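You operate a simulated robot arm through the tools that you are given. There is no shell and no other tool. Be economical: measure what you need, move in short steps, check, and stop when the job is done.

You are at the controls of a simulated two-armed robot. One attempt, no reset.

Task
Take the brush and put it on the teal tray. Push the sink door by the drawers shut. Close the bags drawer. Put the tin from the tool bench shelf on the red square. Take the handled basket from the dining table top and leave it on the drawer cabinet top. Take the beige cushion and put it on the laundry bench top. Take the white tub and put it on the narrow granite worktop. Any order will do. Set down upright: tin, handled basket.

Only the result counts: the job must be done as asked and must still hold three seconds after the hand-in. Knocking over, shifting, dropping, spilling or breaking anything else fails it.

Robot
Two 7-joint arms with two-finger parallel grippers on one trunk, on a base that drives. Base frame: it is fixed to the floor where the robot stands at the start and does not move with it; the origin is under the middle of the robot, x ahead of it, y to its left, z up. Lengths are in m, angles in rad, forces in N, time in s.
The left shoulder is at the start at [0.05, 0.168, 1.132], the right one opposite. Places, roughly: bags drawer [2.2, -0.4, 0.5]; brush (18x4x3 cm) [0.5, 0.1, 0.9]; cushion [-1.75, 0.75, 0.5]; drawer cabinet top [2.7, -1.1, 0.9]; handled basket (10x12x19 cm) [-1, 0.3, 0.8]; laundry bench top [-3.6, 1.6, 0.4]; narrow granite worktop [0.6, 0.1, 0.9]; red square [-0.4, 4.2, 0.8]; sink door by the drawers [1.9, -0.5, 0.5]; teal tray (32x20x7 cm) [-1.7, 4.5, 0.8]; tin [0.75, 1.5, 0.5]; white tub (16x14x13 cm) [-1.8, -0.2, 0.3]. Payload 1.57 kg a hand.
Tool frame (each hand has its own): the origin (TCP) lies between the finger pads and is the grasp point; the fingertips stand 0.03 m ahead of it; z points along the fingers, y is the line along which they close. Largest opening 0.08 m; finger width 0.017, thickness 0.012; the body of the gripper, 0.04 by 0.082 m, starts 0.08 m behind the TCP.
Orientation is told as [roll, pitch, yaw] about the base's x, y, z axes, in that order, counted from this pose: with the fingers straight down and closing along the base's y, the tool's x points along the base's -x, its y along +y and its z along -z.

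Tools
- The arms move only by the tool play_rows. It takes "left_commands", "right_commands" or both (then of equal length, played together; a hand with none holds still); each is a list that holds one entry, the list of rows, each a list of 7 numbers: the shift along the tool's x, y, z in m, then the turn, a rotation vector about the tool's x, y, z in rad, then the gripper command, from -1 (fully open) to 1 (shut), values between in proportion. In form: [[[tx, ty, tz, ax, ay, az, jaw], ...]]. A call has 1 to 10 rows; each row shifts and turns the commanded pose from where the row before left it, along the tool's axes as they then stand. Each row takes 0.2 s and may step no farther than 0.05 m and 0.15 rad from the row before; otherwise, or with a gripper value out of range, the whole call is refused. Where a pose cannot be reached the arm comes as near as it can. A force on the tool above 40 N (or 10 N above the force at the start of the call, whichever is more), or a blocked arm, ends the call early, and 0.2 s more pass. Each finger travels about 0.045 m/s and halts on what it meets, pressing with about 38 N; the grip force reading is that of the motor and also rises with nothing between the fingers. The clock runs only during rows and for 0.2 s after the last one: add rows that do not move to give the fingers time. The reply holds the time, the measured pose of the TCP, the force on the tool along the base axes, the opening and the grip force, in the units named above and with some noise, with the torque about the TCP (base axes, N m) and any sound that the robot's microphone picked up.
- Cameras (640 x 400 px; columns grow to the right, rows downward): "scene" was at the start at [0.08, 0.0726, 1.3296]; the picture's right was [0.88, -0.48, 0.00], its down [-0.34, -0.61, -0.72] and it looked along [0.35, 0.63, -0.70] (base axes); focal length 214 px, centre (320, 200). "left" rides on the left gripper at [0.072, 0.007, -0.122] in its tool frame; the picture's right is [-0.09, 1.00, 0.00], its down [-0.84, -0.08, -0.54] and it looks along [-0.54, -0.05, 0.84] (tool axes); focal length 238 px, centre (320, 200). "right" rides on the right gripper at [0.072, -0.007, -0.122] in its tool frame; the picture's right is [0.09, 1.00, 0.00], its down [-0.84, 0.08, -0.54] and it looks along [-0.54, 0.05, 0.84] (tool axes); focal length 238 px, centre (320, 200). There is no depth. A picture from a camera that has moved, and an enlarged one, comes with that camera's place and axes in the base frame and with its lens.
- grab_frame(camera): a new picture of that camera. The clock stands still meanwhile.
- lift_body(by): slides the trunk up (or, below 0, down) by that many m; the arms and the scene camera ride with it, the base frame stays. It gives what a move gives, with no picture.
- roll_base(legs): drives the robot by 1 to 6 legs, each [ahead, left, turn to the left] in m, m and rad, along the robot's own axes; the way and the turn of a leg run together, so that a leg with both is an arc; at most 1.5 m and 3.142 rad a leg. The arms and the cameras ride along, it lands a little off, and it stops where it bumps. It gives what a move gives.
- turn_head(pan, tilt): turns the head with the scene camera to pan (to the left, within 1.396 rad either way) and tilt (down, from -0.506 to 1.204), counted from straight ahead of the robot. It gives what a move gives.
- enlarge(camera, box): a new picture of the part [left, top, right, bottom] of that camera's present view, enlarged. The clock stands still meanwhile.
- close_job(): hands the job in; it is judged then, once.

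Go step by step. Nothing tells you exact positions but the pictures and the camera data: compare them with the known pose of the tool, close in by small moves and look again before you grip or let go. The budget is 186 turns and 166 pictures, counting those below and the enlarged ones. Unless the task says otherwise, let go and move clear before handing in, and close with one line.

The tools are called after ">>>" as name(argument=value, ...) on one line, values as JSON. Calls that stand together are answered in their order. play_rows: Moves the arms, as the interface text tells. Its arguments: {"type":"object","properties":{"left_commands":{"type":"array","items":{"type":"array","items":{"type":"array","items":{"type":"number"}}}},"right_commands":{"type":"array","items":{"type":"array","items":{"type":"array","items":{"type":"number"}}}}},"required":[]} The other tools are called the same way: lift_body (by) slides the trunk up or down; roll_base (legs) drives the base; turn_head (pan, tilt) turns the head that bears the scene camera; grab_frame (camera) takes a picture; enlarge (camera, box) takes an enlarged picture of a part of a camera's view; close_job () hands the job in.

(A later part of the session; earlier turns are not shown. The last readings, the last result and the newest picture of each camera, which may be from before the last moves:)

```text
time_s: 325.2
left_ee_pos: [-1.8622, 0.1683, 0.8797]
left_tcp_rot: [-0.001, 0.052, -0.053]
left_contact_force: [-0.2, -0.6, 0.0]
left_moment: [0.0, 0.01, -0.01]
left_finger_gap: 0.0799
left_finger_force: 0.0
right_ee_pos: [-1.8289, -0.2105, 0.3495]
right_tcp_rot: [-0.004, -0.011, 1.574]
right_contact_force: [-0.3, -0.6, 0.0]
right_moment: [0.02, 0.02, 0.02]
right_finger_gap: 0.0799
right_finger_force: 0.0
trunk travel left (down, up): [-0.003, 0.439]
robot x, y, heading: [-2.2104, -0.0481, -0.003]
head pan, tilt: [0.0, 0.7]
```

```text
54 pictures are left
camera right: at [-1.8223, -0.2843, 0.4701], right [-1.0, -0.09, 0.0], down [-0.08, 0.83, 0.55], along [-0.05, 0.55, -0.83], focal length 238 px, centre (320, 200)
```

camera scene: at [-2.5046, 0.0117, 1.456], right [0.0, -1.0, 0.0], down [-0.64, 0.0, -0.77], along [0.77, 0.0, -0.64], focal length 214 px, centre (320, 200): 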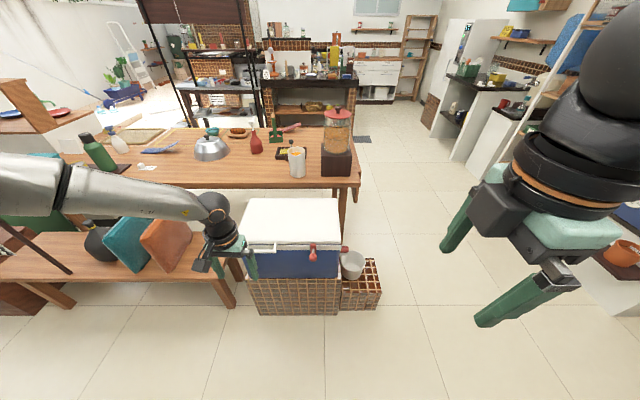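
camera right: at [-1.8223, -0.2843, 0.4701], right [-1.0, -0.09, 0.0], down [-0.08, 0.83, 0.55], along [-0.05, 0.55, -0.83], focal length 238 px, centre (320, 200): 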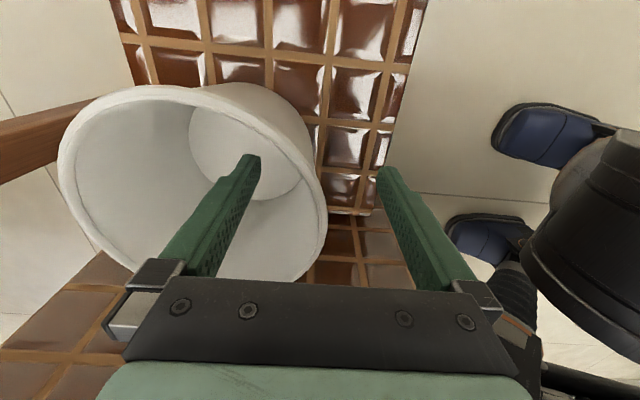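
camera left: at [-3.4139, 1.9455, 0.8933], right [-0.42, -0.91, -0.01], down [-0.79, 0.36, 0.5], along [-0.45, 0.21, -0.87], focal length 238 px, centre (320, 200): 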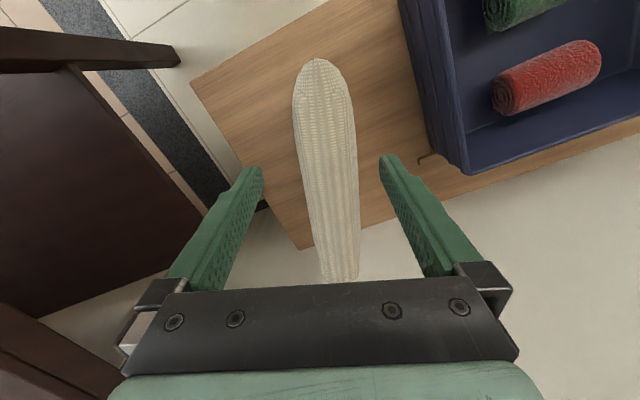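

>>> play_rows(right_commands=[[[0, 0, 0.015, 0, 0, 0, -1], [0, 0, 0, 0, 0, 0, 0], [0, 0, 0, 0, 0, 0, 1], [0, 0, 0, 0, 0, 0, 1], [0, 0, 0, 0, 0, 0, 1], [0, 0, 0, 0, 0, 0, 1], [0, 0, 0, 0, 0, 0, 1], [0, 0, 0, 0, 0, 0, 1]]])

>>> lift_body(by=0.05)

>>> grab_frame(camera="right")

```text
time_s: 327.0
left_ee_pos: [-1.8629, 0.1676, 0.8808]
left_tcp_rot: [-0.002, 0.049, -0.054]
left_contact_force: [-0.8, 0.5, -0.5]
left_moment: [-0.02, -0.01, -0.01]
left_finger_gap: 0.0801
left_finger_force: 0.0
right_ee_pos: [-1.8268, -0.2101, 0.3351]
right_tcp_rot: [-0.01, -0.013, 1.572]
right_contact_force: [0.4, -1.7, 11.8]
right_moment: [0.04, -1.47, -0.21]
right_finger_gap: 0.0048
right_finger_force: 25.2
trunk travel left (down, up): [-0.003, 0.439]
robot x, y, heading: [-2.2082, -0.054, -0.005]
head pan, tilt: [0.0, 0.7]
```

```text
time_s: 327.9
left_ee_pos: [-1.8624, 0.1678, 0.9302]
left_tcp_rot: [0.0, 0.051, -0.053]
left_contact_force: [0.6, 0.2, 0.1]
left_moment: [0.01, 0.01, -0.03]
left_finger_gap: 0.0798
left_finger_force: 0.0
right_ee_pos: [-1.8296, -0.2108, 0.3824]
right_tcp_rot: [0.0, -0.011, 1.573]
right_contact_force: [0.6, -1.0, -1.3]
right_moment: [-0.03, 0.09, 0.02]
right_finger_gap: 0.0021
right_finger_force: 24.1
trunk travel left (down, up): [-0.053, 0.389]
robot x, y, heading: [-2.2128, -0.0483, 0.001]
head pan, tilt: [0.0, 0.7]
```

```text
53 pictures are left
camera right: at [-1.8224, -0.2841, 0.5043], right [-1.0, -0.09, 0.0], down [-0.08, 0.83, 0.55], along [-0.05, 0.55, -0.83], focal length 238 px, centre (320, 200)
```

right: 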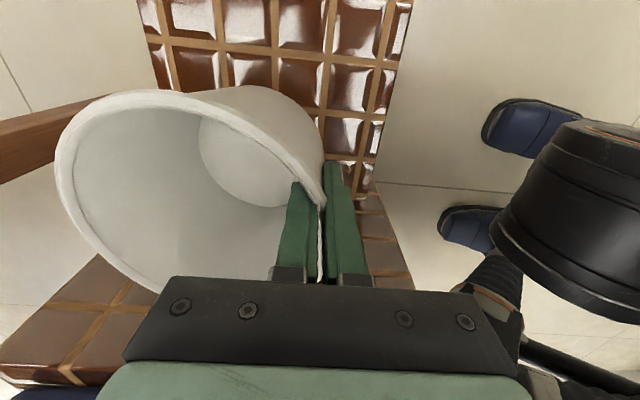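

The thin wall is gripped and the tub is off the block. I'll slide sideways away from the cooler's side handle before lifting higher.

>>> roll_base(legs=[[0, -0.12, 0]])

>>> lift_body(by=0.38)

>>> roll_base(legs=[[-0.25, 0, 0]])

>>> turn_head(pan=0.1, tilt=0.6)

>>> grab_frame(camera="scene")

```text
time_s: 329.1
left_ee_pos: [-1.8631, 0.0492, 0.9294]
left_tcp_rot: [-0.003, 0.053, -0.051]
left_contact_force: [-0.6, -0.5, -0.1]
left_moment: [0.0, 0.01, 0.01]
left_finger_gap: 0.0799
left_finger_force: 0.1
right_ee_pos: [-1.829, -0.3287, 0.3833]
right_tcp_rot: [-0.004, -0.012, 1.575]
right_contact_force: [0.0, -0.4, -1.8]
right_moment: [-0.06, 0.08, 0.0]
right_finger_gap: 0.0029
right_finger_force: 24.2
trunk travel left (down, up): [-0.053, 0.389]
robot x, y, heading: [-2.2108, -0.1712, -0.005]
head pan, tilt: [0.0, 0.7]
```

```text
time_s: 332.8
left_ee_pos: [-1.8622, 0.0495, 1.3098]
left_tcp_rot: [0.001, 0.053, -0.051]
left_contact_force: [0.1, -0.3, 0.3]
left_moment: [0.03, 0.01, -0.02]
left_finger_gap: 0.0799
left_finger_force: 0.0
right_ee_pos: [-1.8293, -0.3276, 0.7634]
right_tcp_rot: [-0.005, -0.012, 1.574]
right_contact_force: [-0.2, -0.6, -2.0]
right_moment: [-0.03, 0.1, 0.0]
right_finger_gap: 0.0024
right_finger_force: 24.0
trunk travel left (down, up): [-0.433, 0.009]
robot x, y, heading: [-2.2094, -0.1691, -0.001]
head pan, tilt: [0.0, 0.7]
```

```text
time_s: 334.6
left_ee_pos: [-2.1148, 0.0498, 1.3108]
left_tcp_rot: [0.0, 0.052, -0.049]
left_contact_force: [-0.1, -0.2, 0.2]
left_moment: [-0.03, -0.03, 0.0]
left_finger_gap: 0.0799
left_finger_force: 0.0
right_ee_pos: [-2.0802, -0.3275, 0.7641]
right_tcp_rot: [-0.002, -0.014, 1.574]
right_contact_force: [-1.2, 0.8, -2.0]
right_moment: [-0.04, 0.07, -0.02]
right_finger_gap: 0.0024
right_finger_force: 24.1
trunk travel left (down, up): [-0.433, 0.009]
robot x, y, heading: [-2.464, -0.1688, -0.005]
head pan, tilt: [0.0, 0.7]
```

```text
time_s: 335.3
left_ee_pos: [-2.1139, 0.0509, 1.3101]
left_tcp_rot: [-0.001, 0.053, -0.051]
left_contact_force: [0.2, 0.2, -0.5]
left_moment: [0.0, 0.0, -0.01]
left_finger_gap: 0.0799
left_finger_force: 0.1
right_ee_pos: [-2.0793, -0.3278, 0.7635]
right_tcp_rot: [-0.004, -0.013, 1.575]
right_contact_force: [0.7, -0.1, -1.8]
right_moment: [-0.05, 0.1, 0.02]
right_finger_gap: 0.0024
right_finger_force: 24.2
trunk travel left (down, up): [-0.433, 0.009]
robot x, y, heading: [-2.4591, -0.1674, -0.003]
head pan, tilt: [0.099, 0.6]
```

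```text
52 pictures are left
camera scene: at [-2.3314, -0.1593, 1.4776], right [0.1, -1.0, 0.0], down [-0.56, -0.05, -0.82], along [0.82, 0.08, -0.57], focal length 214 px, centre (320, 200)
```

scene: 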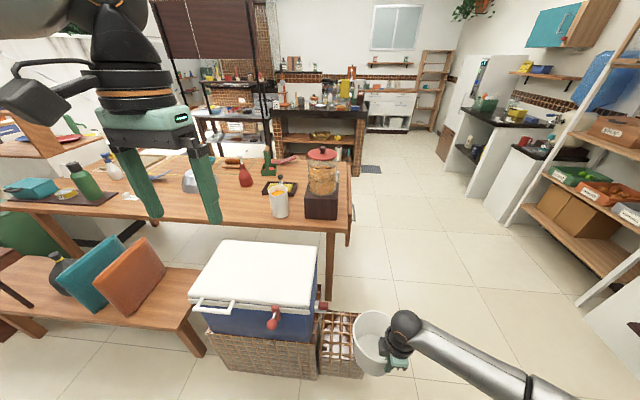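

Tub held securely. I'll drive around the south end of the dining table to the granite worktop.

>>> roll_base(legs=[[0, -0.78, 0], [1.4, 0, 0], [0.8, 0, 0], [0, 1.1, 0]])

>>> turn_head(pan=0.0, tilt=0.7)

>>> grab_frame(camera="scene")

```text
time_s: 355.2
left_ee_pos: [0.1284, 0.3299, 1.3098]
left_tcp_rot: [-0.002, 0.053, -0.07]
left_contact_force: [-0.9, 0.3, 0.1]
left_moment: [0.0, 0.02, 0.03]
left_finger_gap: 0.0803
left_finger_force: 0.1
right_ee_pos: [0.1541, -0.049, 0.7641]
right_tcp_rot: [-0.004, -0.012, 1.552]
right_contact_force: [0.0, 0.5, -1.1]
right_moment: [-0.03, 0.07, 0.02]
right_finger_gap: 0.0025
right_finger_force: 23.3
trunk travel left (down, up): [-0.433, 0.009]
robot x, y, heading: [-0.2203, 0.1179, -0.026]
head pan, tilt: [0.099, 0.6]
```

```text
time_s: 355.9
left_ee_pos: [0.1276, 0.3288, 1.31]
left_tcp_rot: [-0.002, 0.053, -0.072]
left_contact_force: [0.6, -0.3, 0.3]
left_moment: [0.03, -0.02, 0.0]
left_finger_gap: 0.0801
left_finger_force: 0.2
right_ee_pos: [0.154, -0.0496, 0.7634]
right_tcp_rot: [-0.004, -0.012, 1.553]
right_contact_force: [0.3, -0.4, -1.7]
right_moment: [-0.02, 0.09, 0.02]
right_finger_gap: 0.0023
right_finger_force: 24.2
trunk travel left (down, up): [-0.433, 0.009]
robot x, y, heading: [-0.2258, 0.1175, -0.023]
head pan, tilt: [0.0, 0.7]
```

```text
51 pictures are left
camera scene: at [-0.0977, 0.1154, 1.4691], right [-0.02, -1.0, 0.0], down [-0.64, 0.02, -0.77], along [0.76, -0.02, -0.64], focal length 214 px, centre (320, 200)
```

scene: 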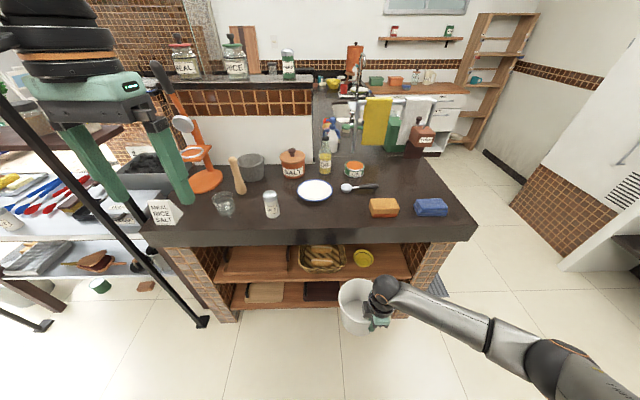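

The free spot on the worktop is in front of the plate, around [0.495, 0.15]. Raising the tub above counter height first.

>>> play_rows(right_commands=[[[0, 0, -0.05, 0, 0, 0, 1], [0, 0, -0.05, 0, 0, 0, 1], [0, 0, -0.05, 0, 0, 0, 1], [0, 0, -0.05, 0, 0, 0, 1], [0, 0, -0.05, 0, 0, 0, 1], [0, 0, -0.05, 0, 0, 0, 1], [0, 0, -0.03, 0, 0, 0, 1], [0, 0, 0, 0, 0, 0, 1]]])

>>> roll_base(legs=[[0.0, 0.16, 0.02], [0.24, 0, 0]])

>>> grab_frame(camera="right")

>>> grab_frame(camera="scene")

```text
time_s: 357.7
left_ee_pos: [0.1276, 0.3292, 1.3097]
left_tcp_rot: [-0.001, 0.052, -0.071]
left_contact_force: [0.4, -0.6, -0.4]
left_moment: [0.02, 0.04, 0.02]
left_finger_gap: 0.0801
left_finger_force: 0.1
right_ee_pos: [0.1525, -0.052, 1.0938]
right_tcp_rot: [-0.004, -0.009, 1.554]
right_contact_force: [-0.4, -0.1, -0.8]
right_moment: [-0.02, 0.08, 0.01]
right_finger_gap: 0.0025
right_finger_force: 23.9
trunk travel left (down, up): [-0.433, 0.009]
robot x, y, heading: [-0.2248, 0.1178, -0.022]
head pan, tilt: [0.0, 0.7]
```

```text
time_s: 360.5
left_ee_pos: [0.3721, 0.4958, 1.3113]
left_tcp_rot: [-0.001, 0.052, -0.052]
left_contact_force: [0.9, -0.8, -0.2]
left_moment: [0.0, 0.06, 0.02]
left_finger_gap: 0.0801
left_finger_force: 0.2
right_ee_pos: [0.4054, 0.1147, 1.0922]
right_tcp_rot: [-0.002, -0.012, 1.575]
right_contact_force: [0.9, -0.1, -1.9]
right_moment: [-0.01, 0.12, 0.04]
right_finger_gap: 0.0026
right_finger_force: 23.8
trunk travel left (down, up): [-0.433, 0.009]
robot x, y, heading: [0.0247, 0.2741, -0.005]
head pan, tilt: [0.0, 0.7]
```

```text
50 pictures are left
camera right: at [0.4113, 0.0411, 1.2135], right [-1.0, -0.1, 0.0], down [-0.08, 0.83, 0.55], along [-0.05, 0.55, -0.83], focal length 238 px, centre (320, 200)
```

right: 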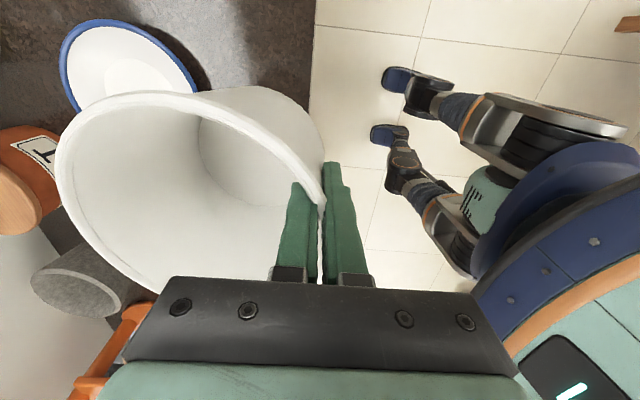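

```text
49 pictures are left
camera scene: at [0.1508, 0.2778, 1.4689], right [0.0, -1.0, 0.0], down [-0.64, 0.0, -0.76], along [0.76, 0.0, -0.64], focal length 214 px, centre (320, 200)
```

scene: 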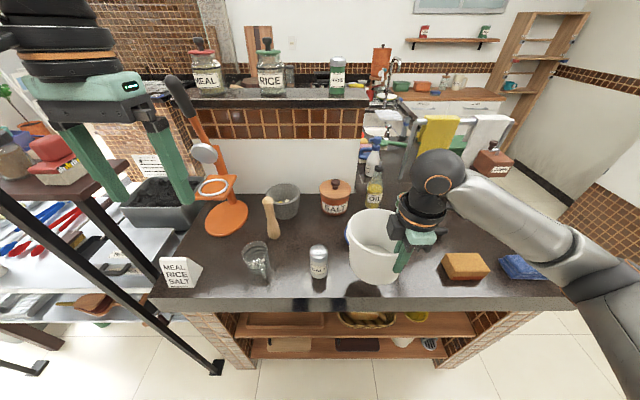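

>>> roll_base(legs=[[0.018, 0.0, 0]])

>>> play_rows(right_commands=[[[0, 0, 0.03, 0, 0, 0, 1], [0, 0, 0.02, 0, 0, 0, 1], [0, 0, 0.01, 0, 0, 0, 1], [0, 0, 0, 0, 0, 0, 1]]])

>>> grab_frame(camera="scene")

```text
time_s: 361.3
left_ee_pos: [0.3887, 0.4952, 1.311]
left_tcp_rot: [-0.003, 0.054, -0.049]
left_contact_force: [-0.3, -0.3, 0.3]
left_moment: [0.02, 0.06, -0.02]
left_finger_gap: 0.0799
left_finger_force: 0.0
right_ee_pos: [0.4221, 0.116, 1.0921]
right_tcp_rot: [-0.001, -0.012, 1.575]
right_contact_force: [-0.3, 0.3, -1.7]
right_moment: [0.01, 0.09, -0.04]
right_finger_gap: 0.0025
right_finger_force: 23.8
trunk travel left (down, up): [-0.433, 0.009]
robot x, y, heading: [0.0397, 0.2757, -0.007]
head pan, tilt: [0.0, 0.7]
```

```text
time_s: 362.3
left_ee_pos: [0.3888, 0.4952, 1.3104]
left_tcp_rot: [-0.001, 0.052, -0.051]
left_contact_force: [0.2, 1.1, 0.4]
left_moment: [-0.01, 0.0, -0.01]
left_finger_gap: 0.0798
left_finger_force: 0.1
right_ee_pos: [0.4231, 0.116, 1.034]
right_tcp_rot: [-0.003, -0.011, 1.575]
right_contact_force: [-0.5, -0.1, -1.2]
right_moment: [-0.05, 0.06, 0.02]
right_finger_gap: 0.0022
right_finger_force: 24.1
trunk travel left (down, up): [-0.433, 0.009]
robot x, y, heading: [0.0394, 0.2768, -0.005]
head pan, tilt: [0.0, 0.7]
```

```text
48 pictures are left
camera scene: at [0.1676, 0.2777, 1.469], right [0.0, -1.0, 0.0], down [-0.64, 0.0, -0.76], along [0.76, 0.0, -0.64], focal length 214 px, centre (320, 200)
```

scene: 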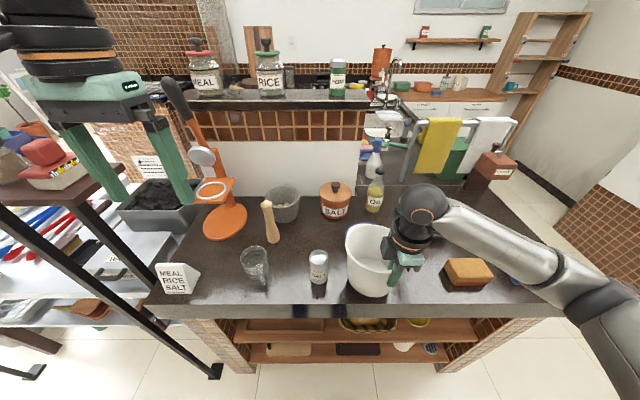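

>>> play_rows(right_commands=[[[0, 0, 0.006, 0, 0, 0, 1], [0, 0, 0.006, 0, 0, 0, 1], [0, 0, 0.005, 0, 0, 0, 1], [0, 0, 0.005, 0, 0, 0, 1], [0, 0, 0.005, 0, 0, 0, 1], [0, 0, 0.005, 0, 0, 0, 1], [0, 0, 0.005, 0, 0, 0, 1], [0, 0, 0, 0, 0, 0, 1]]])

>>> grab_frame(camera="right")

```text
time_s: 364.1
left_ee_pos: [0.3861, 0.4971, 1.312]
left_tcp_rot: [0.0, 0.05, -0.051]
left_contact_force: [-0.2, 0.2, 0.1]
left_moment: [0.02, 0.02, -0.03]
left_finger_gap: 0.08
left_finger_force: 0.0
right_ee_pos: [0.4193, 0.1164, 0.9972]
right_tcp_rot: [-0.006, -0.013, 1.576]
right_contact_force: [-5.4, -1.2, 16.7]
right_moment: [0.26, -1.36, -0.04]
right_finger_gap: 0.004
right_finger_force: 24.7
trunk travel left (down, up): [-0.433, 0.009]
robot x, y, heading: [0.0427, 0.2753, 0.001]
head pan, tilt: [0.0, 0.7]
```

```text
47 pictures are left
camera right: at [0.4264, 0.0424, 1.1181], right [-1.0, -0.1, -0.01], down [-0.09, 0.83, 0.55], along [-0.05, 0.55, -0.83], focal length 238 px, centre (320, 200)
```

right: 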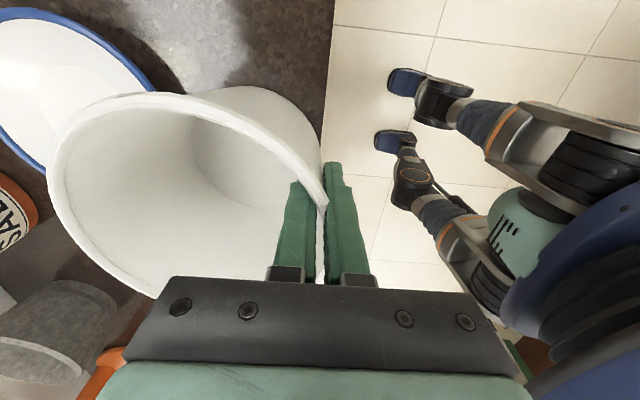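

Contact made, but the base is near the counter edge. I'll lift slightly, shift 1.5 cm inward and 3 cm left, and set it down again.

>>> play_rows(right_commands=[[[0, 0, -0.02, 0, 0, 0, 1], [-0.015, -0.009, 0, 0, 0, 0, 1], [-0.015, -0.009, 0, 0, 0, 0, 1], [0, 0, 0.01, 0, 0, 0, 1], [0, 0, 0.005, 0, 0, 0, 1], [0, 0, 0.003, 0, 0, 0, 1], [0, 0, 0, 0, 0, 0, 1]]])

>>> grab_frame(camera="scene")

```text
time_s: 365.7
left_ee_pos: [0.3862, 0.4968, 1.3117]
left_tcp_rot: [-0.002, 0.047, -0.052]
left_contact_force: [-0.1, -0.1, -0.2]
left_moment: [0.03, 0.04, 0.0]
left_finger_gap: 0.08
left_finger_force: 0.0
right_ee_pos: [0.44, 0.1472, 1.0004]
right_tcp_rot: [-0.011, -0.013, 1.576]
right_contact_force: [-6.6, -1.0, 16.3]
right_moment: [0.29, -1.28, -0.01]
right_finger_gap: 0.0026
right_finger_force: 23.8
trunk travel left (down, up): [-0.433, 0.009]
robot x, y, heading: [0.0435, 0.2789, -0.005]
head pan, tilt: [0.0, 0.7]
```

```text
46 pictures are left
camera scene: at [0.1651, 0.2779, 1.4695], right [0.0, -1.0, 0.0], down [-0.64, 0.0, -0.77], along [0.77, 0.0, -0.64], focal length 214 px, centre (320, 200)
```

scene: 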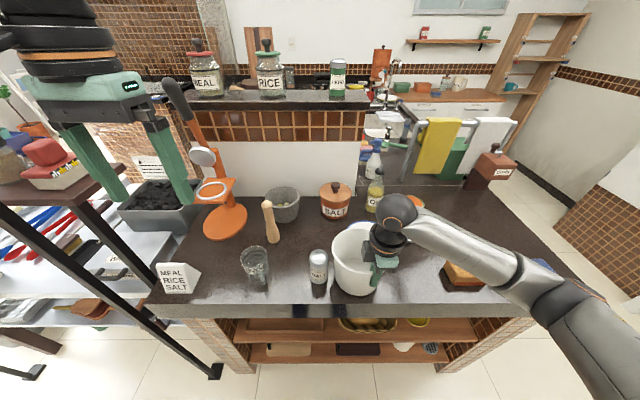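

Tub rests on the worktop, clear of the plate and shaker. Releasing and rising.

>>> play_rows(right_commands=[[[0, 0, -0.002, 0, 0, 0, 0.8], [0, 0, 0, 0, 0, 0, 0.5], [0, 0, 0, 0, 0, 0, 0.3], [0, 0, 0, 0, 0, 0, 0.3], [0, 0, -0.03, 0, 0, 0, 0.3], [0, 0, -0.05, 0, 0, 0, 0.3], [0, 0, -0.05, 0, 0, 0, 0.3], [0, 0, 0, 0, 0, 0, 0.3]]])

>>> grab_frame(camera="right")

```text
time_s: 367.5
left_ee_pos: [0.3888, 0.4967, 1.31]
left_tcp_rot: [-0.002, 0.052, -0.051]
left_contact_force: [0.3, -0.6, 0.1]
left_moment: [0.03, -0.02, 0.01]
left_finger_gap: 0.0799
left_finger_force: 0.1
right_ee_pos: [0.4385, 0.1451, 1.1319]
right_tcp_rot: [0.0, -0.014, 1.576]
right_contact_force: [0.1, 0.2, -0.7]
right_moment: [0.02, -0.01, 0.02]
right_finger_gap: 0.0281
right_finger_force: 0.0
trunk travel left (down, up): [-0.433, 0.009]
robot x, y, heading: [0.043, 0.2751, -0.003]
head pan, tilt: [0.0, 0.7]
```

```text
45 pictures are left
camera right: at [0.4451, 0.0703, 1.253], right [-1.0, -0.1, 0.0], down [-0.08, 0.83, 0.55], along [-0.05, 0.55, -0.83], focal length 238 px, centre (320, 200)
```

right: 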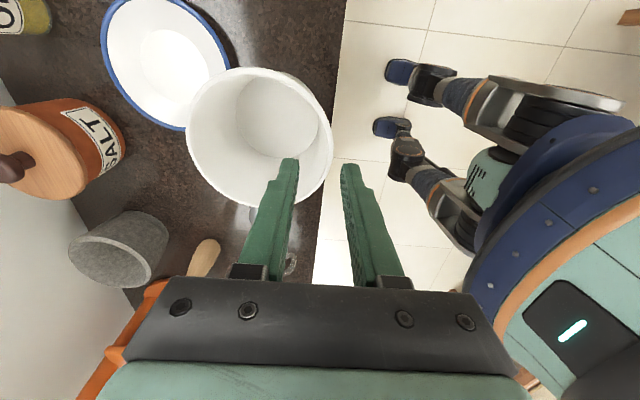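

Tub placed. Now for the handled basket: back off and turn to face the dining table from this side.

>>> play_rows(right_commands=[[[0.02, 0.03, -0.03, 0, 0, 0, -1], [0.03, 0.04, 0, 0, 0, 0, -1], [0.04, 0.03, 0, 0, 0, 0, -1], [0.04, 0.0, 0, 0, 0, 0, -1]]])

>>> roll_base(legs=[[-0.19, 0, 0], [0, 0, 1.57], [0, 0, 1.57]])

>>> turn_head(pan=0.0, tilt=0.6)

>>> grab_frame(camera="scene")

```text
time_s: 368.5
left_ee_pos: [0.3882, 0.495, 1.3106]
left_tcp_rot: [0.0, 0.051, -0.051]
left_contact_force: [-0.4, -0.3, -0.9]
left_moment: [0.01, 0.02, 0.04]
left_finger_gap: 0.08
left_finger_force: 0.1
right_ee_pos: [0.34, 0.0135, 1.1572]
right_tcp_rot: [-0.003, -0.013, 1.576]
right_contact_force: [0.6, -0.1, 0.0]
right_moment: [0.0, -0.05, 0.01]
right_finger_gap: 0.0801
right_finger_force: 0.1
trunk travel left (down, up): [-0.433, 0.009]
robot x, y, heading: [0.0415, 0.2775, -0.001]
head pan, tilt: [0.0, 0.7]
```

```text
time_s: 377.6
left_ee_pos: [-0.4991, 0.0698, 1.3106]
left_tcp_rot: [0.0, 0.05, 3.062]
left_contact_force: [0.2, -0.1, 0.6]
left_moment: [-0.03, 0.02, -0.04]
left_finger_gap: 0.0802
left_finger_force: 0.2
right_ee_pos: [-0.4392, 0.5494, 1.1576]
right_tcp_rot: [-0.002, -0.011, -1.596]
right_contact_force: [0.0, -0.1, -0.3]
right_moment: [0.03, 0.01, 0.01]
right_finger_gap: 0.0798
right_finger_force: 0.0
trunk travel left (down, up): [-0.433, 0.009]
robot x, y, heading: [-0.1511, 0.2818, 3.112]
head pan, tilt: [0.0, 0.7]
```

```text
time_s: 378.3
left_ee_pos: [-0.4994, 0.0688, 1.3102]
left_tcp_rot: [-0.002, 0.05, 3.062]
left_contact_force: [0.9, -0.4, -0.5]
left_moment: [0.01, 0.01, -0.05]
left_finger_gap: 0.0799
left_finger_force: 0.1
right_ee_pos: [-0.4386, 0.549, 1.1584]
right_tcp_rot: [-0.002, -0.013, -1.597]
right_contact_force: [0.3, 0.1, 0.2]
right_moment: [0.02, -0.04, -0.03]
right_finger_gap: 0.08
right_finger_force: 0.1
trunk travel left (down, up): [-0.433, 0.009]
robot x, y, heading: [-0.1469, 0.2797, 3.109]
head pan, tilt: [0.0, 0.6]
```

```text
44 pictures are left
camera scene: at [-0.2755, 0.2831, 1.4776], right [0.03, 1.0, 0.0], down [0.56, -0.02, -0.82], along [-0.82, 0.03, -0.57], focal length 214 px, centre (320, 200)
```

scene: 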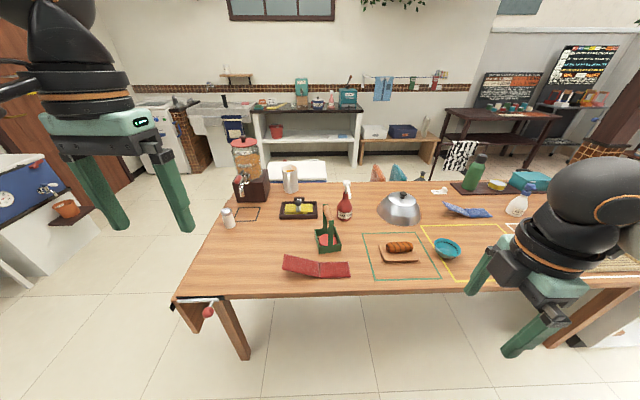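

>>> enlarge(camera="scene", box=[270, 170, 390, 290])

```text
3.33 times, centred on (330, 230) of scene
camera zoom: at [-0.2755, 0.2831, 1.4776], right [0.03, 1.0, 0.0], down [0.56, -0.02, -0.82], along [-0.82, 0.03, -0.57], focal length 715 px, centre (287, 100)
```

zoom: 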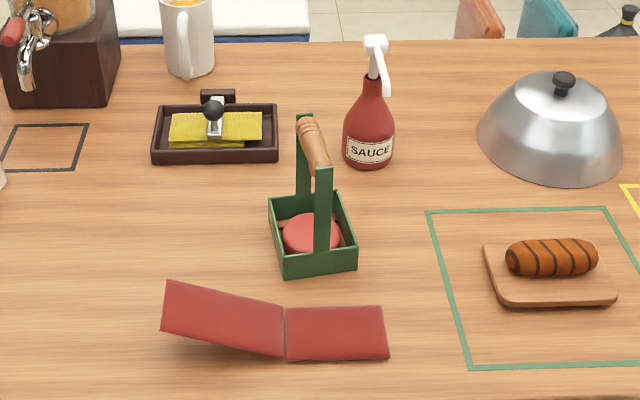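

The basket is a green box with a wooden dowel handle at about [-0.996, 0.343, 0.905], dowel roughly along x (yaw ≈0.15 off). I'll position the left hand above it.

>>> roll_base(legs=[[0, -0.258, 0], [0.33, 0, 0]])

>>> lift_body(by=-0.15)

>>> play_rows(left_commands=[[[0, 0, 0, 0, -0.05, -0.12, -1], [0, 0, 0, 0, 0, -0.11, -1], [-0.04, 0, 0.02, 0, 0, 0, -1], [-0.03, 0, 0.02, 0, 0, 0, -1], [0, 0, 0, 0, 0, 0, -1]]])

>>> grab_frame(camera="left")

```text
time_s: 381.9
left_ee_pos: [-0.8234, 0.3335, 1.3098]
left_tcp_rot: [-0.001, 0.054, 3.072]
left_contact_force: [-0.3, 0.3, -1.6]
left_moment: [0.0, 0.0, 0.02]
left_finger_gap: 0.08
left_finger_force: 0.1
right_ee_pos: [-0.767, 0.8146, 1.1572]
right_tcp_rot: [-0.002, -0.012, -1.587]
right_contact_force: [-0.3, 0.2, -0.6]
right_moment: [0.04, 0.01, 0.01]
right_finger_gap: 0.0799
right_finger_force: 0.0
trunk travel left (down, up): [-0.433, 0.009]
robot x, y, heading: [-0.4728, 0.5469, 3.117]
head pan, tilt: [0.0, 0.6]
```

```text
time_s: 383.7
left_ee_pos: [-0.8239, 0.3344, 1.1614]
left_tcp_rot: [-0.001, 0.049, 3.073]
left_contact_force: [0.6, -0.2, -0.1]
left_moment: [0.02, -0.02, 0.0]
left_finger_gap: 0.08
left_finger_force: 0.0
right_ee_pos: [-0.7664, 0.815, 1.0072]
right_tcp_rot: [-0.004, -0.013, -1.588]
right_contact_force: [-0.3, -0.6, -0.6]
right_moment: [0.02, 0.02, 0.0]
right_finger_gap: 0.0802
right_finger_force: 0.1
trunk travel left (down, up): [-0.283, 0.159]
robot x, y, heading: [-0.4719, 0.5475, 3.118]
head pan, tilt: [0.0, 0.6]
```

```text
time_s: 384.9
left_ee_pos: [-0.8933, 0.3219, 1.1216]
left_tcp_rot: [0.002, 0.001, -2.981]
left_contact_force: [0.3, 0.6, 1.0]
left_moment: [-0.03, 0.02, 0.0]
left_finger_gap: 0.0799
left_finger_force: 0.1
right_ee_pos: [-0.7679, 0.8137, 1.008]
right_tcp_rot: [-0.003, -0.014, -1.587]
right_contact_force: [-0.1, 0.0, 0.6]
right_moment: [-0.01, 0.02, 0.03]
right_finger_gap: 0.0801
right_finger_force: 0.0
trunk travel left (down, up): [-0.283, 0.159]
robot x, y, heading: [-0.4733, 0.5473, 3.12]
head pan, tilt: [0.0, 0.6]
```

```text
42 pictures are left
camera left: at [-0.8227, 0.3273, 1.2437], right [0.07, -1.0, 0.0], down [-0.84, -0.06, 0.54], along [-0.54, -0.04, -0.84], focal length 238 px, centre (320, 200)
```

left: 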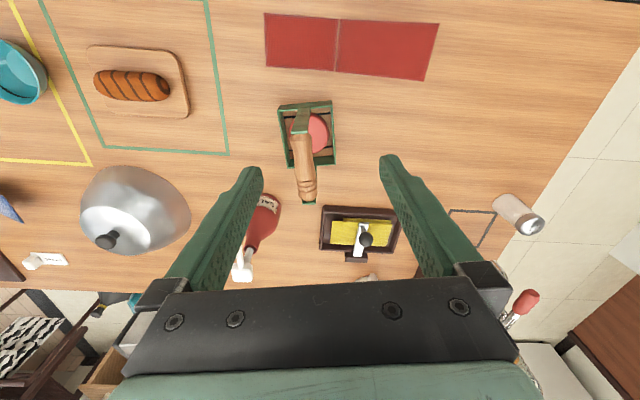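

>>> roll_base(legs=[[0.05, 0, 0]])

>>> play_rows(left_commands=[[[-0.029, -0.025, 0.02, 0, 0, 0, -1], [0, 0, 0.04, 0, 0, 0, -1], [0, 0, 0.04, 0, 0, 0, -1], [0, 0, 0.03, 0, 0, 0, -1], [0, 0, 0, 0, 0, 0, -1]]])

>>> grab_frame(camera="left")

```text
time_s: 385.8
left_ee_pos: [-0.9433, 0.3237, 1.1217]
left_tcp_rot: [0.001, 0.0, -2.981]
left_contact_force: [-0.9, -0.1, -0.6]
left_moment: [-0.01, -0.04, 0.0]
left_finger_gap: 0.0799
left_finger_force: 0.1
right_ee_pos: [-0.8169, 0.8158, 1.0078]
right_tcp_rot: [-0.002, -0.012, -1.586]
right_contact_force: [-0.3, 0.6, 0.4]
right_moment: [0.02, 0.0, -0.02]
right_finger_gap: 0.08
right_finger_force: 0.0
trunk travel left (down, up): [-0.283, 0.159]
robot x, y, heading: [-0.5245, 0.547, 3.119]
head pan, tilt: [0.0, 0.6]
```

```text
time_s: 387.0
left_ee_pos: [-0.9754, 0.3417, 0.9931]
left_tcp_rot: [0.001, 0.0, -2.98]
left_contact_force: [0.3, 0.4, 0.1]
left_moment: [0.02, 0.01, -0.01]
left_finger_gap: 0.08
left_finger_force: 0.0
right_ee_pos: [-0.8164, 0.8152, 1.0071]
right_tcp_rot: [-0.002, -0.011, -1.585]
right_contact_force: [0.0, -0.5, 0.0]
right_moment: [-0.01, -0.03, 0.03]
right_finger_gap: 0.0802
right_finger_force: 0.0
trunk travel left (down, up): [-0.283, 0.159]
robot x, y, heading: [-0.5218, 0.5465, 3.117]
head pan, tilt: [0.0, 0.6]
```

```text
41 pictures are left
camera left: at [-0.9047, 0.347, 1.1148], right [0.07, -1.0, 0.0], down [-0.84, -0.06, 0.54], along [-0.54, -0.04, -0.84], focal length 238 px, centre (320, 200)
```

left: 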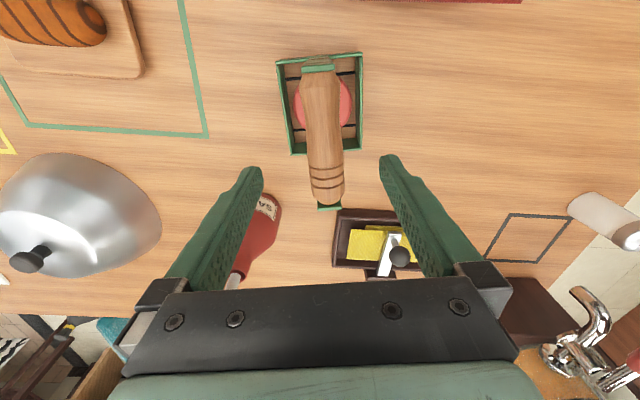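

>>> play_rows(left_commands=[[[0, 0.003, 0.04, 0, 0, 0, -1], [0, 0, 0.03, 0, 0, 0, -1], [0, 0, 0.022, 0, 0, 0, -1], [0, 0, 0, 0, 0, 0, -1]]])

>>> grab_frame(camera="left")

```text
time_s: 388.0
left_ee_pos: [-0.9753, 0.3404, 0.8996]
left_tcp_rot: [0.001, -0.001, -2.981]
left_contact_force: [0.4, 0.0, -0.3]
left_moment: [0.01, -0.02, 0.0]
left_finger_gap: 0.0802
left_finger_force: 0.0
right_ee_pos: [-0.8163, 0.8154, 1.0082]
right_tcp_rot: [-0.003, -0.013, -1.586]
right_contact_force: [1.2, -0.3, 0.2]
right_moment: [0.02, 0.0, -0.06]
right_finger_gap: 0.08
right_finger_force: 0.1
trunk travel left (down, up): [-0.283, 0.159]
robot x, y, heading: [-0.5238, 0.5476, 3.118]
head pan, tilt: [0.0, 0.6]
```

```text
40 pictures are left
camera left: at [-0.9033, 0.3446, 1.0214], right [0.07, -1.0, 0.0], down [-0.84, -0.06, 0.54], along [-0.54, -0.04, -0.84], focal length 238 px, centre (320, 200)
```

left: 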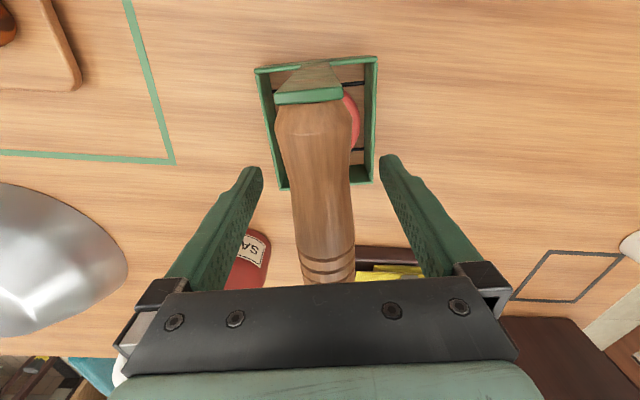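

Centred on the dowel. Closing and lifting.

>>> play_rows(left_commands=[[[0, 0, 0, 0, 0, 0, 0.4], [0, 0, 0, 0, 0, 0, 1], [0, 0, 0, 0, 0, 0, 1], [0, 0, 0, 0, 0, 0, 1], [0, 0, 0, 0, 0, 0, 1], [0, 0, 0, 0, 0, 0, 1]]])

>>> lift_body(by=0.155)

>>> grab_frame(camera="scene")

```text
time_s: 389.4
left_ee_pos: [-0.9738, 0.3393, 0.8999]
left_tcp_rot: [0.002, 0.0, -2.981]
left_contact_force: [0.2, -3.6, 1.6]
left_moment: [-0.03, 0.08, 0.09]
left_finger_gap: 0.0291
left_finger_force: 38.0
right_ee_pos: [-0.8163, 0.8153, 1.0079]
right_tcp_rot: [-0.005, -0.011, -1.585]
right_contact_force: [0.0, -0.3, 0.3]
right_moment: [-0.01, 0.0, 0.0]
right_finger_gap: 0.0802
right_finger_force: 0.1
trunk travel left (down, up): [-0.283, 0.159]
robot x, y, heading: [-0.5253, 0.5468, 3.117]
head pan, tilt: [0.0, 0.6]
```

```text
time_s: 391.2
left_ee_pos: [-0.9745, 0.3391, 1.0546]
left_tcp_rot: [0.002, 0.002, -2.981]
left_contact_force: [-0.1, 0.4, -6.2]
left_moment: [-0.01, 0.04, 0.02]
left_finger_gap: 0.029
left_finger_force: 37.5
right_ee_pos: [-0.8174, 0.814, 1.1623]
right_tcp_rot: [-0.002, -0.01, -1.586]
right_contact_force: [0.3, 0.7, 0.6]
right_moment: [0.01, -0.01, 0.0]
right_finger_gap: 0.0802
right_finger_force: 0.1
trunk travel left (down, up): [-0.438, 0.004]
robot x, y, heading: [-0.5233, 0.5491, 3.115]
head pan, tilt: [0.0, 0.6]
```

```text
39 pictures are left
camera scene: at [-0.6514, 0.5508, 1.4825], right [0.02, 1.0, 0.0], down [0.57, -0.01, -0.82], along [-0.82, 0.02, -0.57], focal length 214 px, centre (320, 200)
```

scene: 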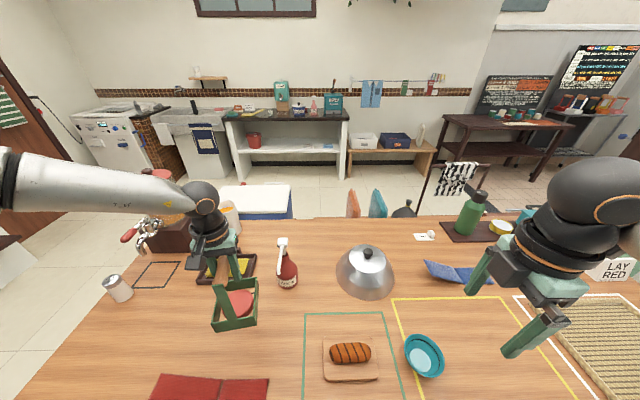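

Basket is held upright. Backing out, moving south and turning toward the kitchen side.

>>> roll_base(legs=[[-0.28, 0, 0], [0, 1.1, 0], [0, 0, 1.57], [0, 0, 1.57]])

>>> turn_head(pan=0.0, tilt=0.35)

>>> grab_frame(camera="scene")

```text
time_s: 406.1
left_ee_pos: [0.1844, -0.3815, 1.055]
left_tcp_rot: [0.001, 0.003, 0.136]
left_contact_force: [0.5, 0.1, -6.5]
left_moment: [0.09, 0.04, -0.06]
left_finger_gap: 0.0289
left_finger_force: 38.5
right_ee_pos: [0.0156, -0.8548, 1.1618]
right_tcp_rot: [-0.003, -0.011, 1.533]
right_contact_force: [0.1, 0.9, -0.6]
right_moment: [-0.02, 0.01, -0.02]
right_finger_gap: 0.0797
right_finger_force: 0.2
trunk travel left (down, up): [-0.438, 0.004]
robot x, y, heading: [-0.2706, -0.5805, -0.05]
head pan, tilt: [0.0, 0.6]
```

```text
time_s: 406.8
left_ee_pos: [0.1844, -0.3827, 1.054]
left_tcp_rot: [0.001, 0.001, 0.136]
left_contact_force: [-0.1, 0.0, -7.6]
left_moment: [0.08, -0.03, 0.04]
left_finger_gap: 0.0288
left_finger_force: 38.2
right_ee_pos: [0.0155, -0.8546, 1.1635]
right_tcp_rot: [-0.002, -0.01, 1.532]
right_contact_force: [-0.1, -0.4, 0.3]
right_moment: [-0.02, -0.01, 0.02]
right_finger_gap: 0.0801
right_finger_force: 0.1
trunk travel left (down, up): [-0.438, 0.004]
robot x, y, heading: [-0.2745, -0.5814, -0.043]
head pan, tilt: [0.0, 0.351]
```

```text
38 pictures are left
camera scene: at [-0.1387, -0.5846, 1.5053], right [-0.05, -1.0, 0.0], down [-0.34, 0.02, -0.94], along [0.94, -0.04, -0.34], focal length 214 px, centre (320, 200)
```

scene: 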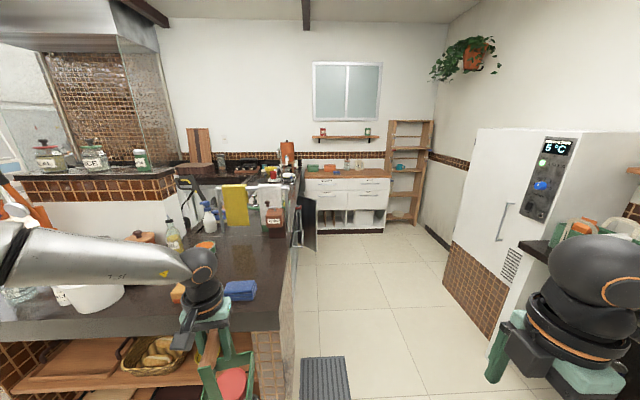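

The drawer cabinet (wood top) is at the far end; the sink counter with its open door is on the left. Driving down the corridor.

>>> roll_base(legs=[[0, -0.5, 0.043], [1.4, 0, 0]])

>>> turn_head(pan=0.3, tilt=0.5)

>>> grab_frame(camera="scene")

```text
time_s: 416.4
left_ee_pos: [1.566, -0.9033, 1.053]
left_tcp_rot: [0.002, 0.002, 0.157]
left_contact_force: [-0.2, 0.7, -6.7]
left_moment: [0.13, 0.0, 0.0]
left_finger_gap: 0.0291
left_finger_force: 38.4
right_ee_pos: [1.4063, -1.3789, 1.1619]
right_tcp_rot: [-0.002, -0.011, 1.552]
right_contact_force: [-0.9, 0.7, -0.8]
right_moment: [0.01, 0.01, 0.01]
right_finger_gap: 0.0801
right_finger_force: 0.0
trunk travel left (down, up): [-0.438, 0.004]
robot x, y, heading: [1.1163, -1.1068, -0.032]
head pan, tilt: [0.0, 0.351]
```

```text
time_s: 417.2
left_ee_pos: [1.5649, -0.9032, 1.0542]
left_tcp_rot: [0.002, 0.003, 0.157]
left_contact_force: [-1.0, 0.3, -7.4]
left_moment: [0.16, 0.03, -0.03]
left_finger_gap: 0.0289
left_finger_force: 38.0
right_ee_pos: [1.4054, -1.3794, 1.1622]
right_tcp_rot: [-0.003, -0.011, 1.552]
right_contact_force: [-0.1, -0.6, 0.1]
right_moment: [0.01, 0.01, -0.02]
right_finger_gap: 0.08
right_finger_force: 0.0
trunk travel left (down, up): [-0.438, 0.004]
robot x, y, heading: [1.114, -1.1073, -0.024]
head pan, tilt: [0.3, 0.499]
```

```text
37 pictures are left
camera scene: at [1.2411, -1.0845, 1.4917], right [0.27, -0.96, 0.0], down [-0.46, -0.13, -0.88], along [0.85, 0.24, -0.48], focal length 214 px, centre (320, 200)
```

scene: 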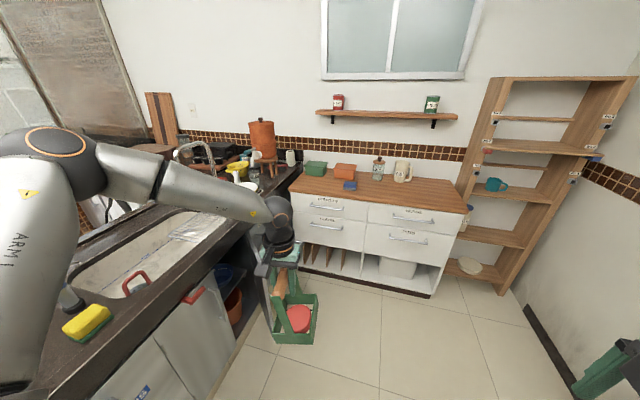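

The cabinet top has a free front strip near [2.48, −1.17]. Raising the basket and approaching.

>>> play_rows(left_commands=[[[0, 0, -0.04, 0, 0, 0, 1], [0, 0, -0.04, 0, 0, 0, 1], [0, 0, -0.03, 0, 0, 0, 1], [0, 0, 0, 0, 0, 0, 1]]])

>>> roll_base(legs=[[0.0, -0.25, 0.024], [0.75, 0, 0]])

>>> turn_head(pan=0.3, tilt=0.6)

>>> grab_frame(camera="scene")

```text
time_s: 418.2
left_ee_pos: [1.5654, -0.9048, 1.1642]
left_tcp_rot: [0.002, 0.002, 0.156]
left_contact_force: [0.4, -0.2, -6.3]
left_moment: [0.13, 0.01, -0.05]
left_finger_gap: 0.029
left_finger_force: 37.7
right_ee_pos: [1.4067, -1.3782, 1.1624]
right_tcp_rot: [-0.002, -0.01, 1.55]
right_contact_force: [0.2, -0.2, 0.8]
right_moment: [-0.05, 0.01, -0.02]
right_finger_gap: 0.0799
right_finger_force: 0.1
trunk travel left (down, up): [-0.438, 0.004]
robot x, y, heading: [1.1132, -1.1132, -0.025]
head pan, tilt: [0.3, 0.499]
```

```text
time_s: 419.9
left_ee_pos: [1.5488, -1.0921, 1.1627]
left_tcp_rot: [-0.013, 0.003, 0.181]
left_contact_force: [0.2, 0.9, -5.4]
left_moment: [0.19, 0.04, 0.03]
left_finger_gap: 0.029
left_finger_force: 38.2
right_ee_pos: [1.4014, -1.5658, 1.1682]
right_tcp_rot: [0.006, 0.002, 1.59]
right_contact_force: [0.4, 0.1, 0.3]
right_moment: [-0.03, -0.02, 0.02]
right_finger_gap: 0.08
right_finger_force: 0.0
trunk travel left (down, up): [-0.438, 0.004]
robot x, y, heading: [1.1083, -1.3266, 0.002]
head pan, tilt: [0.3, 0.499]
stopped in leg 1: the robot was blocked; the commanded pose is now the measured one
```

```text
time_s: 420.5
left_ee_pos: [1.5511, -1.0915, 1.1606]
left_tcp_rot: [-0.018, 0.003, 0.182]
left_contact_force: [0.0, -0.6, -6.7]
left_moment: [0.21, 0.01, 0.04]
left_finger_gap: 0.029
left_finger_force: 38.1
right_ee_pos: [1.4016, -1.5657, 1.1665]
right_tcp_rot: [0.002, 0.004, 1.59]
right_contact_force: [-1.3, -0.2, 0.0]
right_moment: [0.0, -0.01, -0.01]
right_finger_gap: 0.0803
right_finger_force: 0.1
trunk travel left (down, up): [-0.438, 0.004]
robot x, y, heading: [1.1075, -1.3265, -0.005]
head pan, tilt: [0.3, 0.6]
```

```text
36 pictures are left
camera scene: at [1.2267, -1.2748, 1.4826], right [0.29, -0.96, 0.02], down [-0.54, -0.18, -0.82], along [0.79, 0.23, -0.57], focal length 214 px, centre (320, 200)
```

scene: 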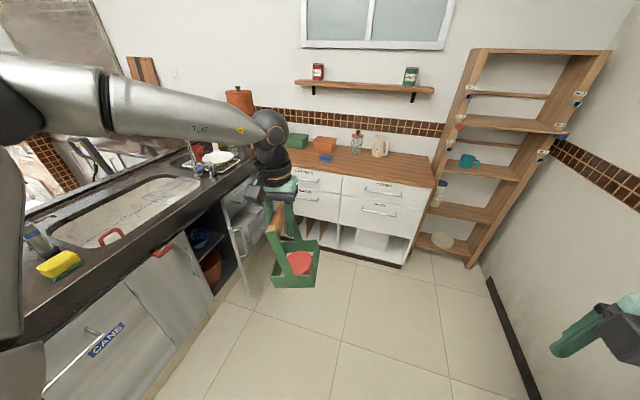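

The right elbow met the fridge. Moving slightly away from it and then ahead.

>>> roll_base(legs=[[0, 0.08, 0], [0.75, 0, 0]])

>>> grab_frame(camera="scene")

>>> grab_frame(camera="left")

```text
time_s: 425.2
left_ee_pos: [2.3054, -1.0431, 1.1637]
left_tcp_rot: [0.006, 0.004, 0.17]
left_contact_force: [-0.6, -0.1, -6.1]
left_moment: [0.17, 0.03, 0.05]
left_finger_gap: 0.0284
left_finger_force: 37.7
right_ee_pos: [2.1517, -1.5145, 1.1604]
right_tcp_rot: [0.011, -0.019, 1.574]
right_contact_force: [-0.2, -0.6, 0.2]
right_moment: [0.0, -0.01, 0.0]
right_finger_gap: 0.08
right_finger_force: 0.0
trunk travel left (down, up): [-0.438, 0.004]
robot x, y, heading: [1.8599, -1.2542, -0.017]
head pan, tilt: [0.3, 0.6]
```

```text
35 pictures are left
camera scene: at [1.9814, -1.2281, 1.4826], right [0.28, -0.96, 0.0], down [-0.54, -0.16, -0.82], along [0.79, 0.23, -0.57], focal length 214 px, centre (320, 200)
```

scene: 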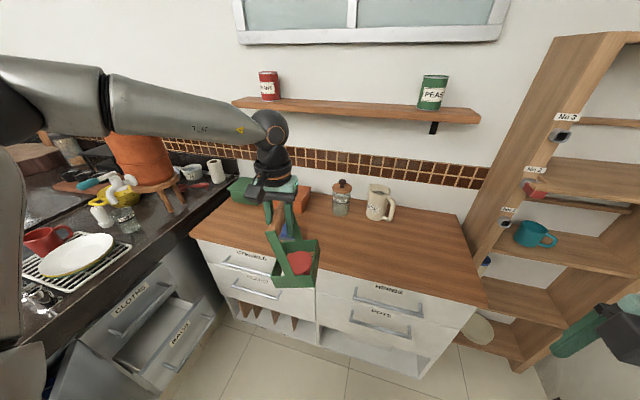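

```text
34 pictures are left
camera left: at [2.2331, -1.0491, 1.2854], right [-0.08, 1.0, 0.0], down [0.84, 0.06, 0.54], along [0.54, 0.05, -0.84], focal length 238 px, centre (320, 200)
```

left: 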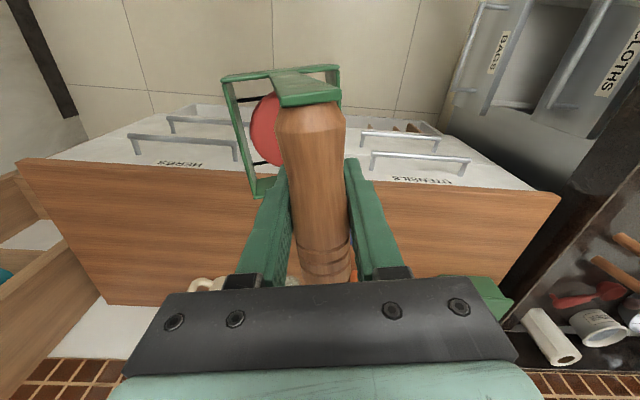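

The "BAGS" drawer is open in the sink counter's end unit. First the basket: cabinet front edge ≈x 2.43; target [2.54, −1.17].

>>> roll_base(legs=[[0, -0.123, 0], [0.235, 0, 0]])

>>> grab_frame(camera="scene")

```text
time_s: 427.9
left_ee_pos: [2.5382, -1.1702, 1.1637]
left_tcp_rot: [0.005, 0.005, 0.166]
left_contact_force: [0.2, -0.6, -6.4]
left_moment: [0.14, 0.03, 0.0]
left_finger_gap: 0.0284
left_finger_force: 37.5
right_ee_pos: [2.3846, -1.6431, 1.1606]
right_tcp_rot: [0.011, -0.019, 1.572]
right_contact_force: [0.6, 0.2, -0.4]
right_moment: [-0.01, 0.04, 0.04]
right_finger_gap: 0.08
right_finger_force: 0.1
trunk travel left (down, up): [-0.438, 0.004]
robot x, y, heading: [2.0875, -1.3816, -0.017]
head pan, tilt: [0.3, 0.6]
```

```text
33 pictures are left
camera scene: at [2.2153, -1.3544, 1.4825], right [0.28, -0.96, 0.0], down [-0.54, -0.16, -0.82], along [0.79, 0.23, -0.57], focal length 214 px, centre (320, 200)
```

scene: 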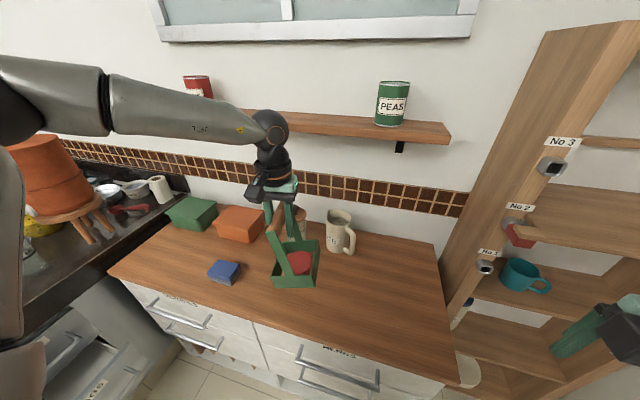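

>>> play_rows(left_commands=[[[0, 0, 0.03, 0, 0, 0, 1], [0, 0, 0.02, 0, 0, 0, 1], [0, 0, 0.01, 0, 0, 0, 1], [0, 0, 0.008, 0, 0, 0, 1], [0, 0, 0.006, 0, 0, 0, 1], [0, 0, 0.006, 0, 0, 0, 1], [0, 0, 0.006, 0, 0, 0, 1], [0, 0, 0, 0, 0, 0, 1]]])

>>> enlarge(camera="scene", box=[210, 190, 370, 310])

```text
time_s: 429.7
left_ee_pos: [2.5386, -1.1701, 1.0771]
left_tcp_rot: [0.005, 0.005, 0.165]
left_contact_force: [-0.4, -0.8, -6.5]
left_moment: [0.2, 0.05, -0.02]
left_finger_gap: 0.0287
left_finger_force: 38.3
right_ee_pos: [2.3853, -1.6412, 1.1607]
right_tcp_rot: [0.009, -0.02, 1.572]
right_contact_force: [-1.0, 0.8, -0.1]
right_moment: [-0.01, -0.01, 0.02]
right_finger_gap: 0.0801
right_finger_force: 0.0
trunk travel left (down, up): [-0.438, 0.004]
robot x, y, heading: [2.0872, -1.3803, -0.024]
head pan, tilt: [0.3, 0.6]
```

```text
3.33 times, centred on (290, 250) of scene
camera zoom: at [2.2145, -1.3544, 1.4826], right [0.28, -0.96, 0.0], down [-0.54, -0.16, -0.82], along [0.79, 0.23, -0.57], focal length 715 px, centre (420, 33)
```

zoom: 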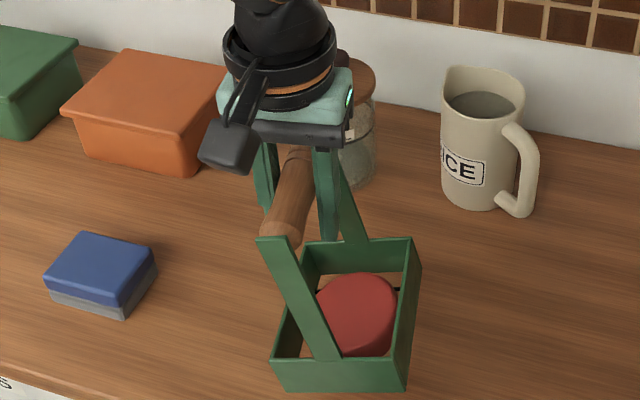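

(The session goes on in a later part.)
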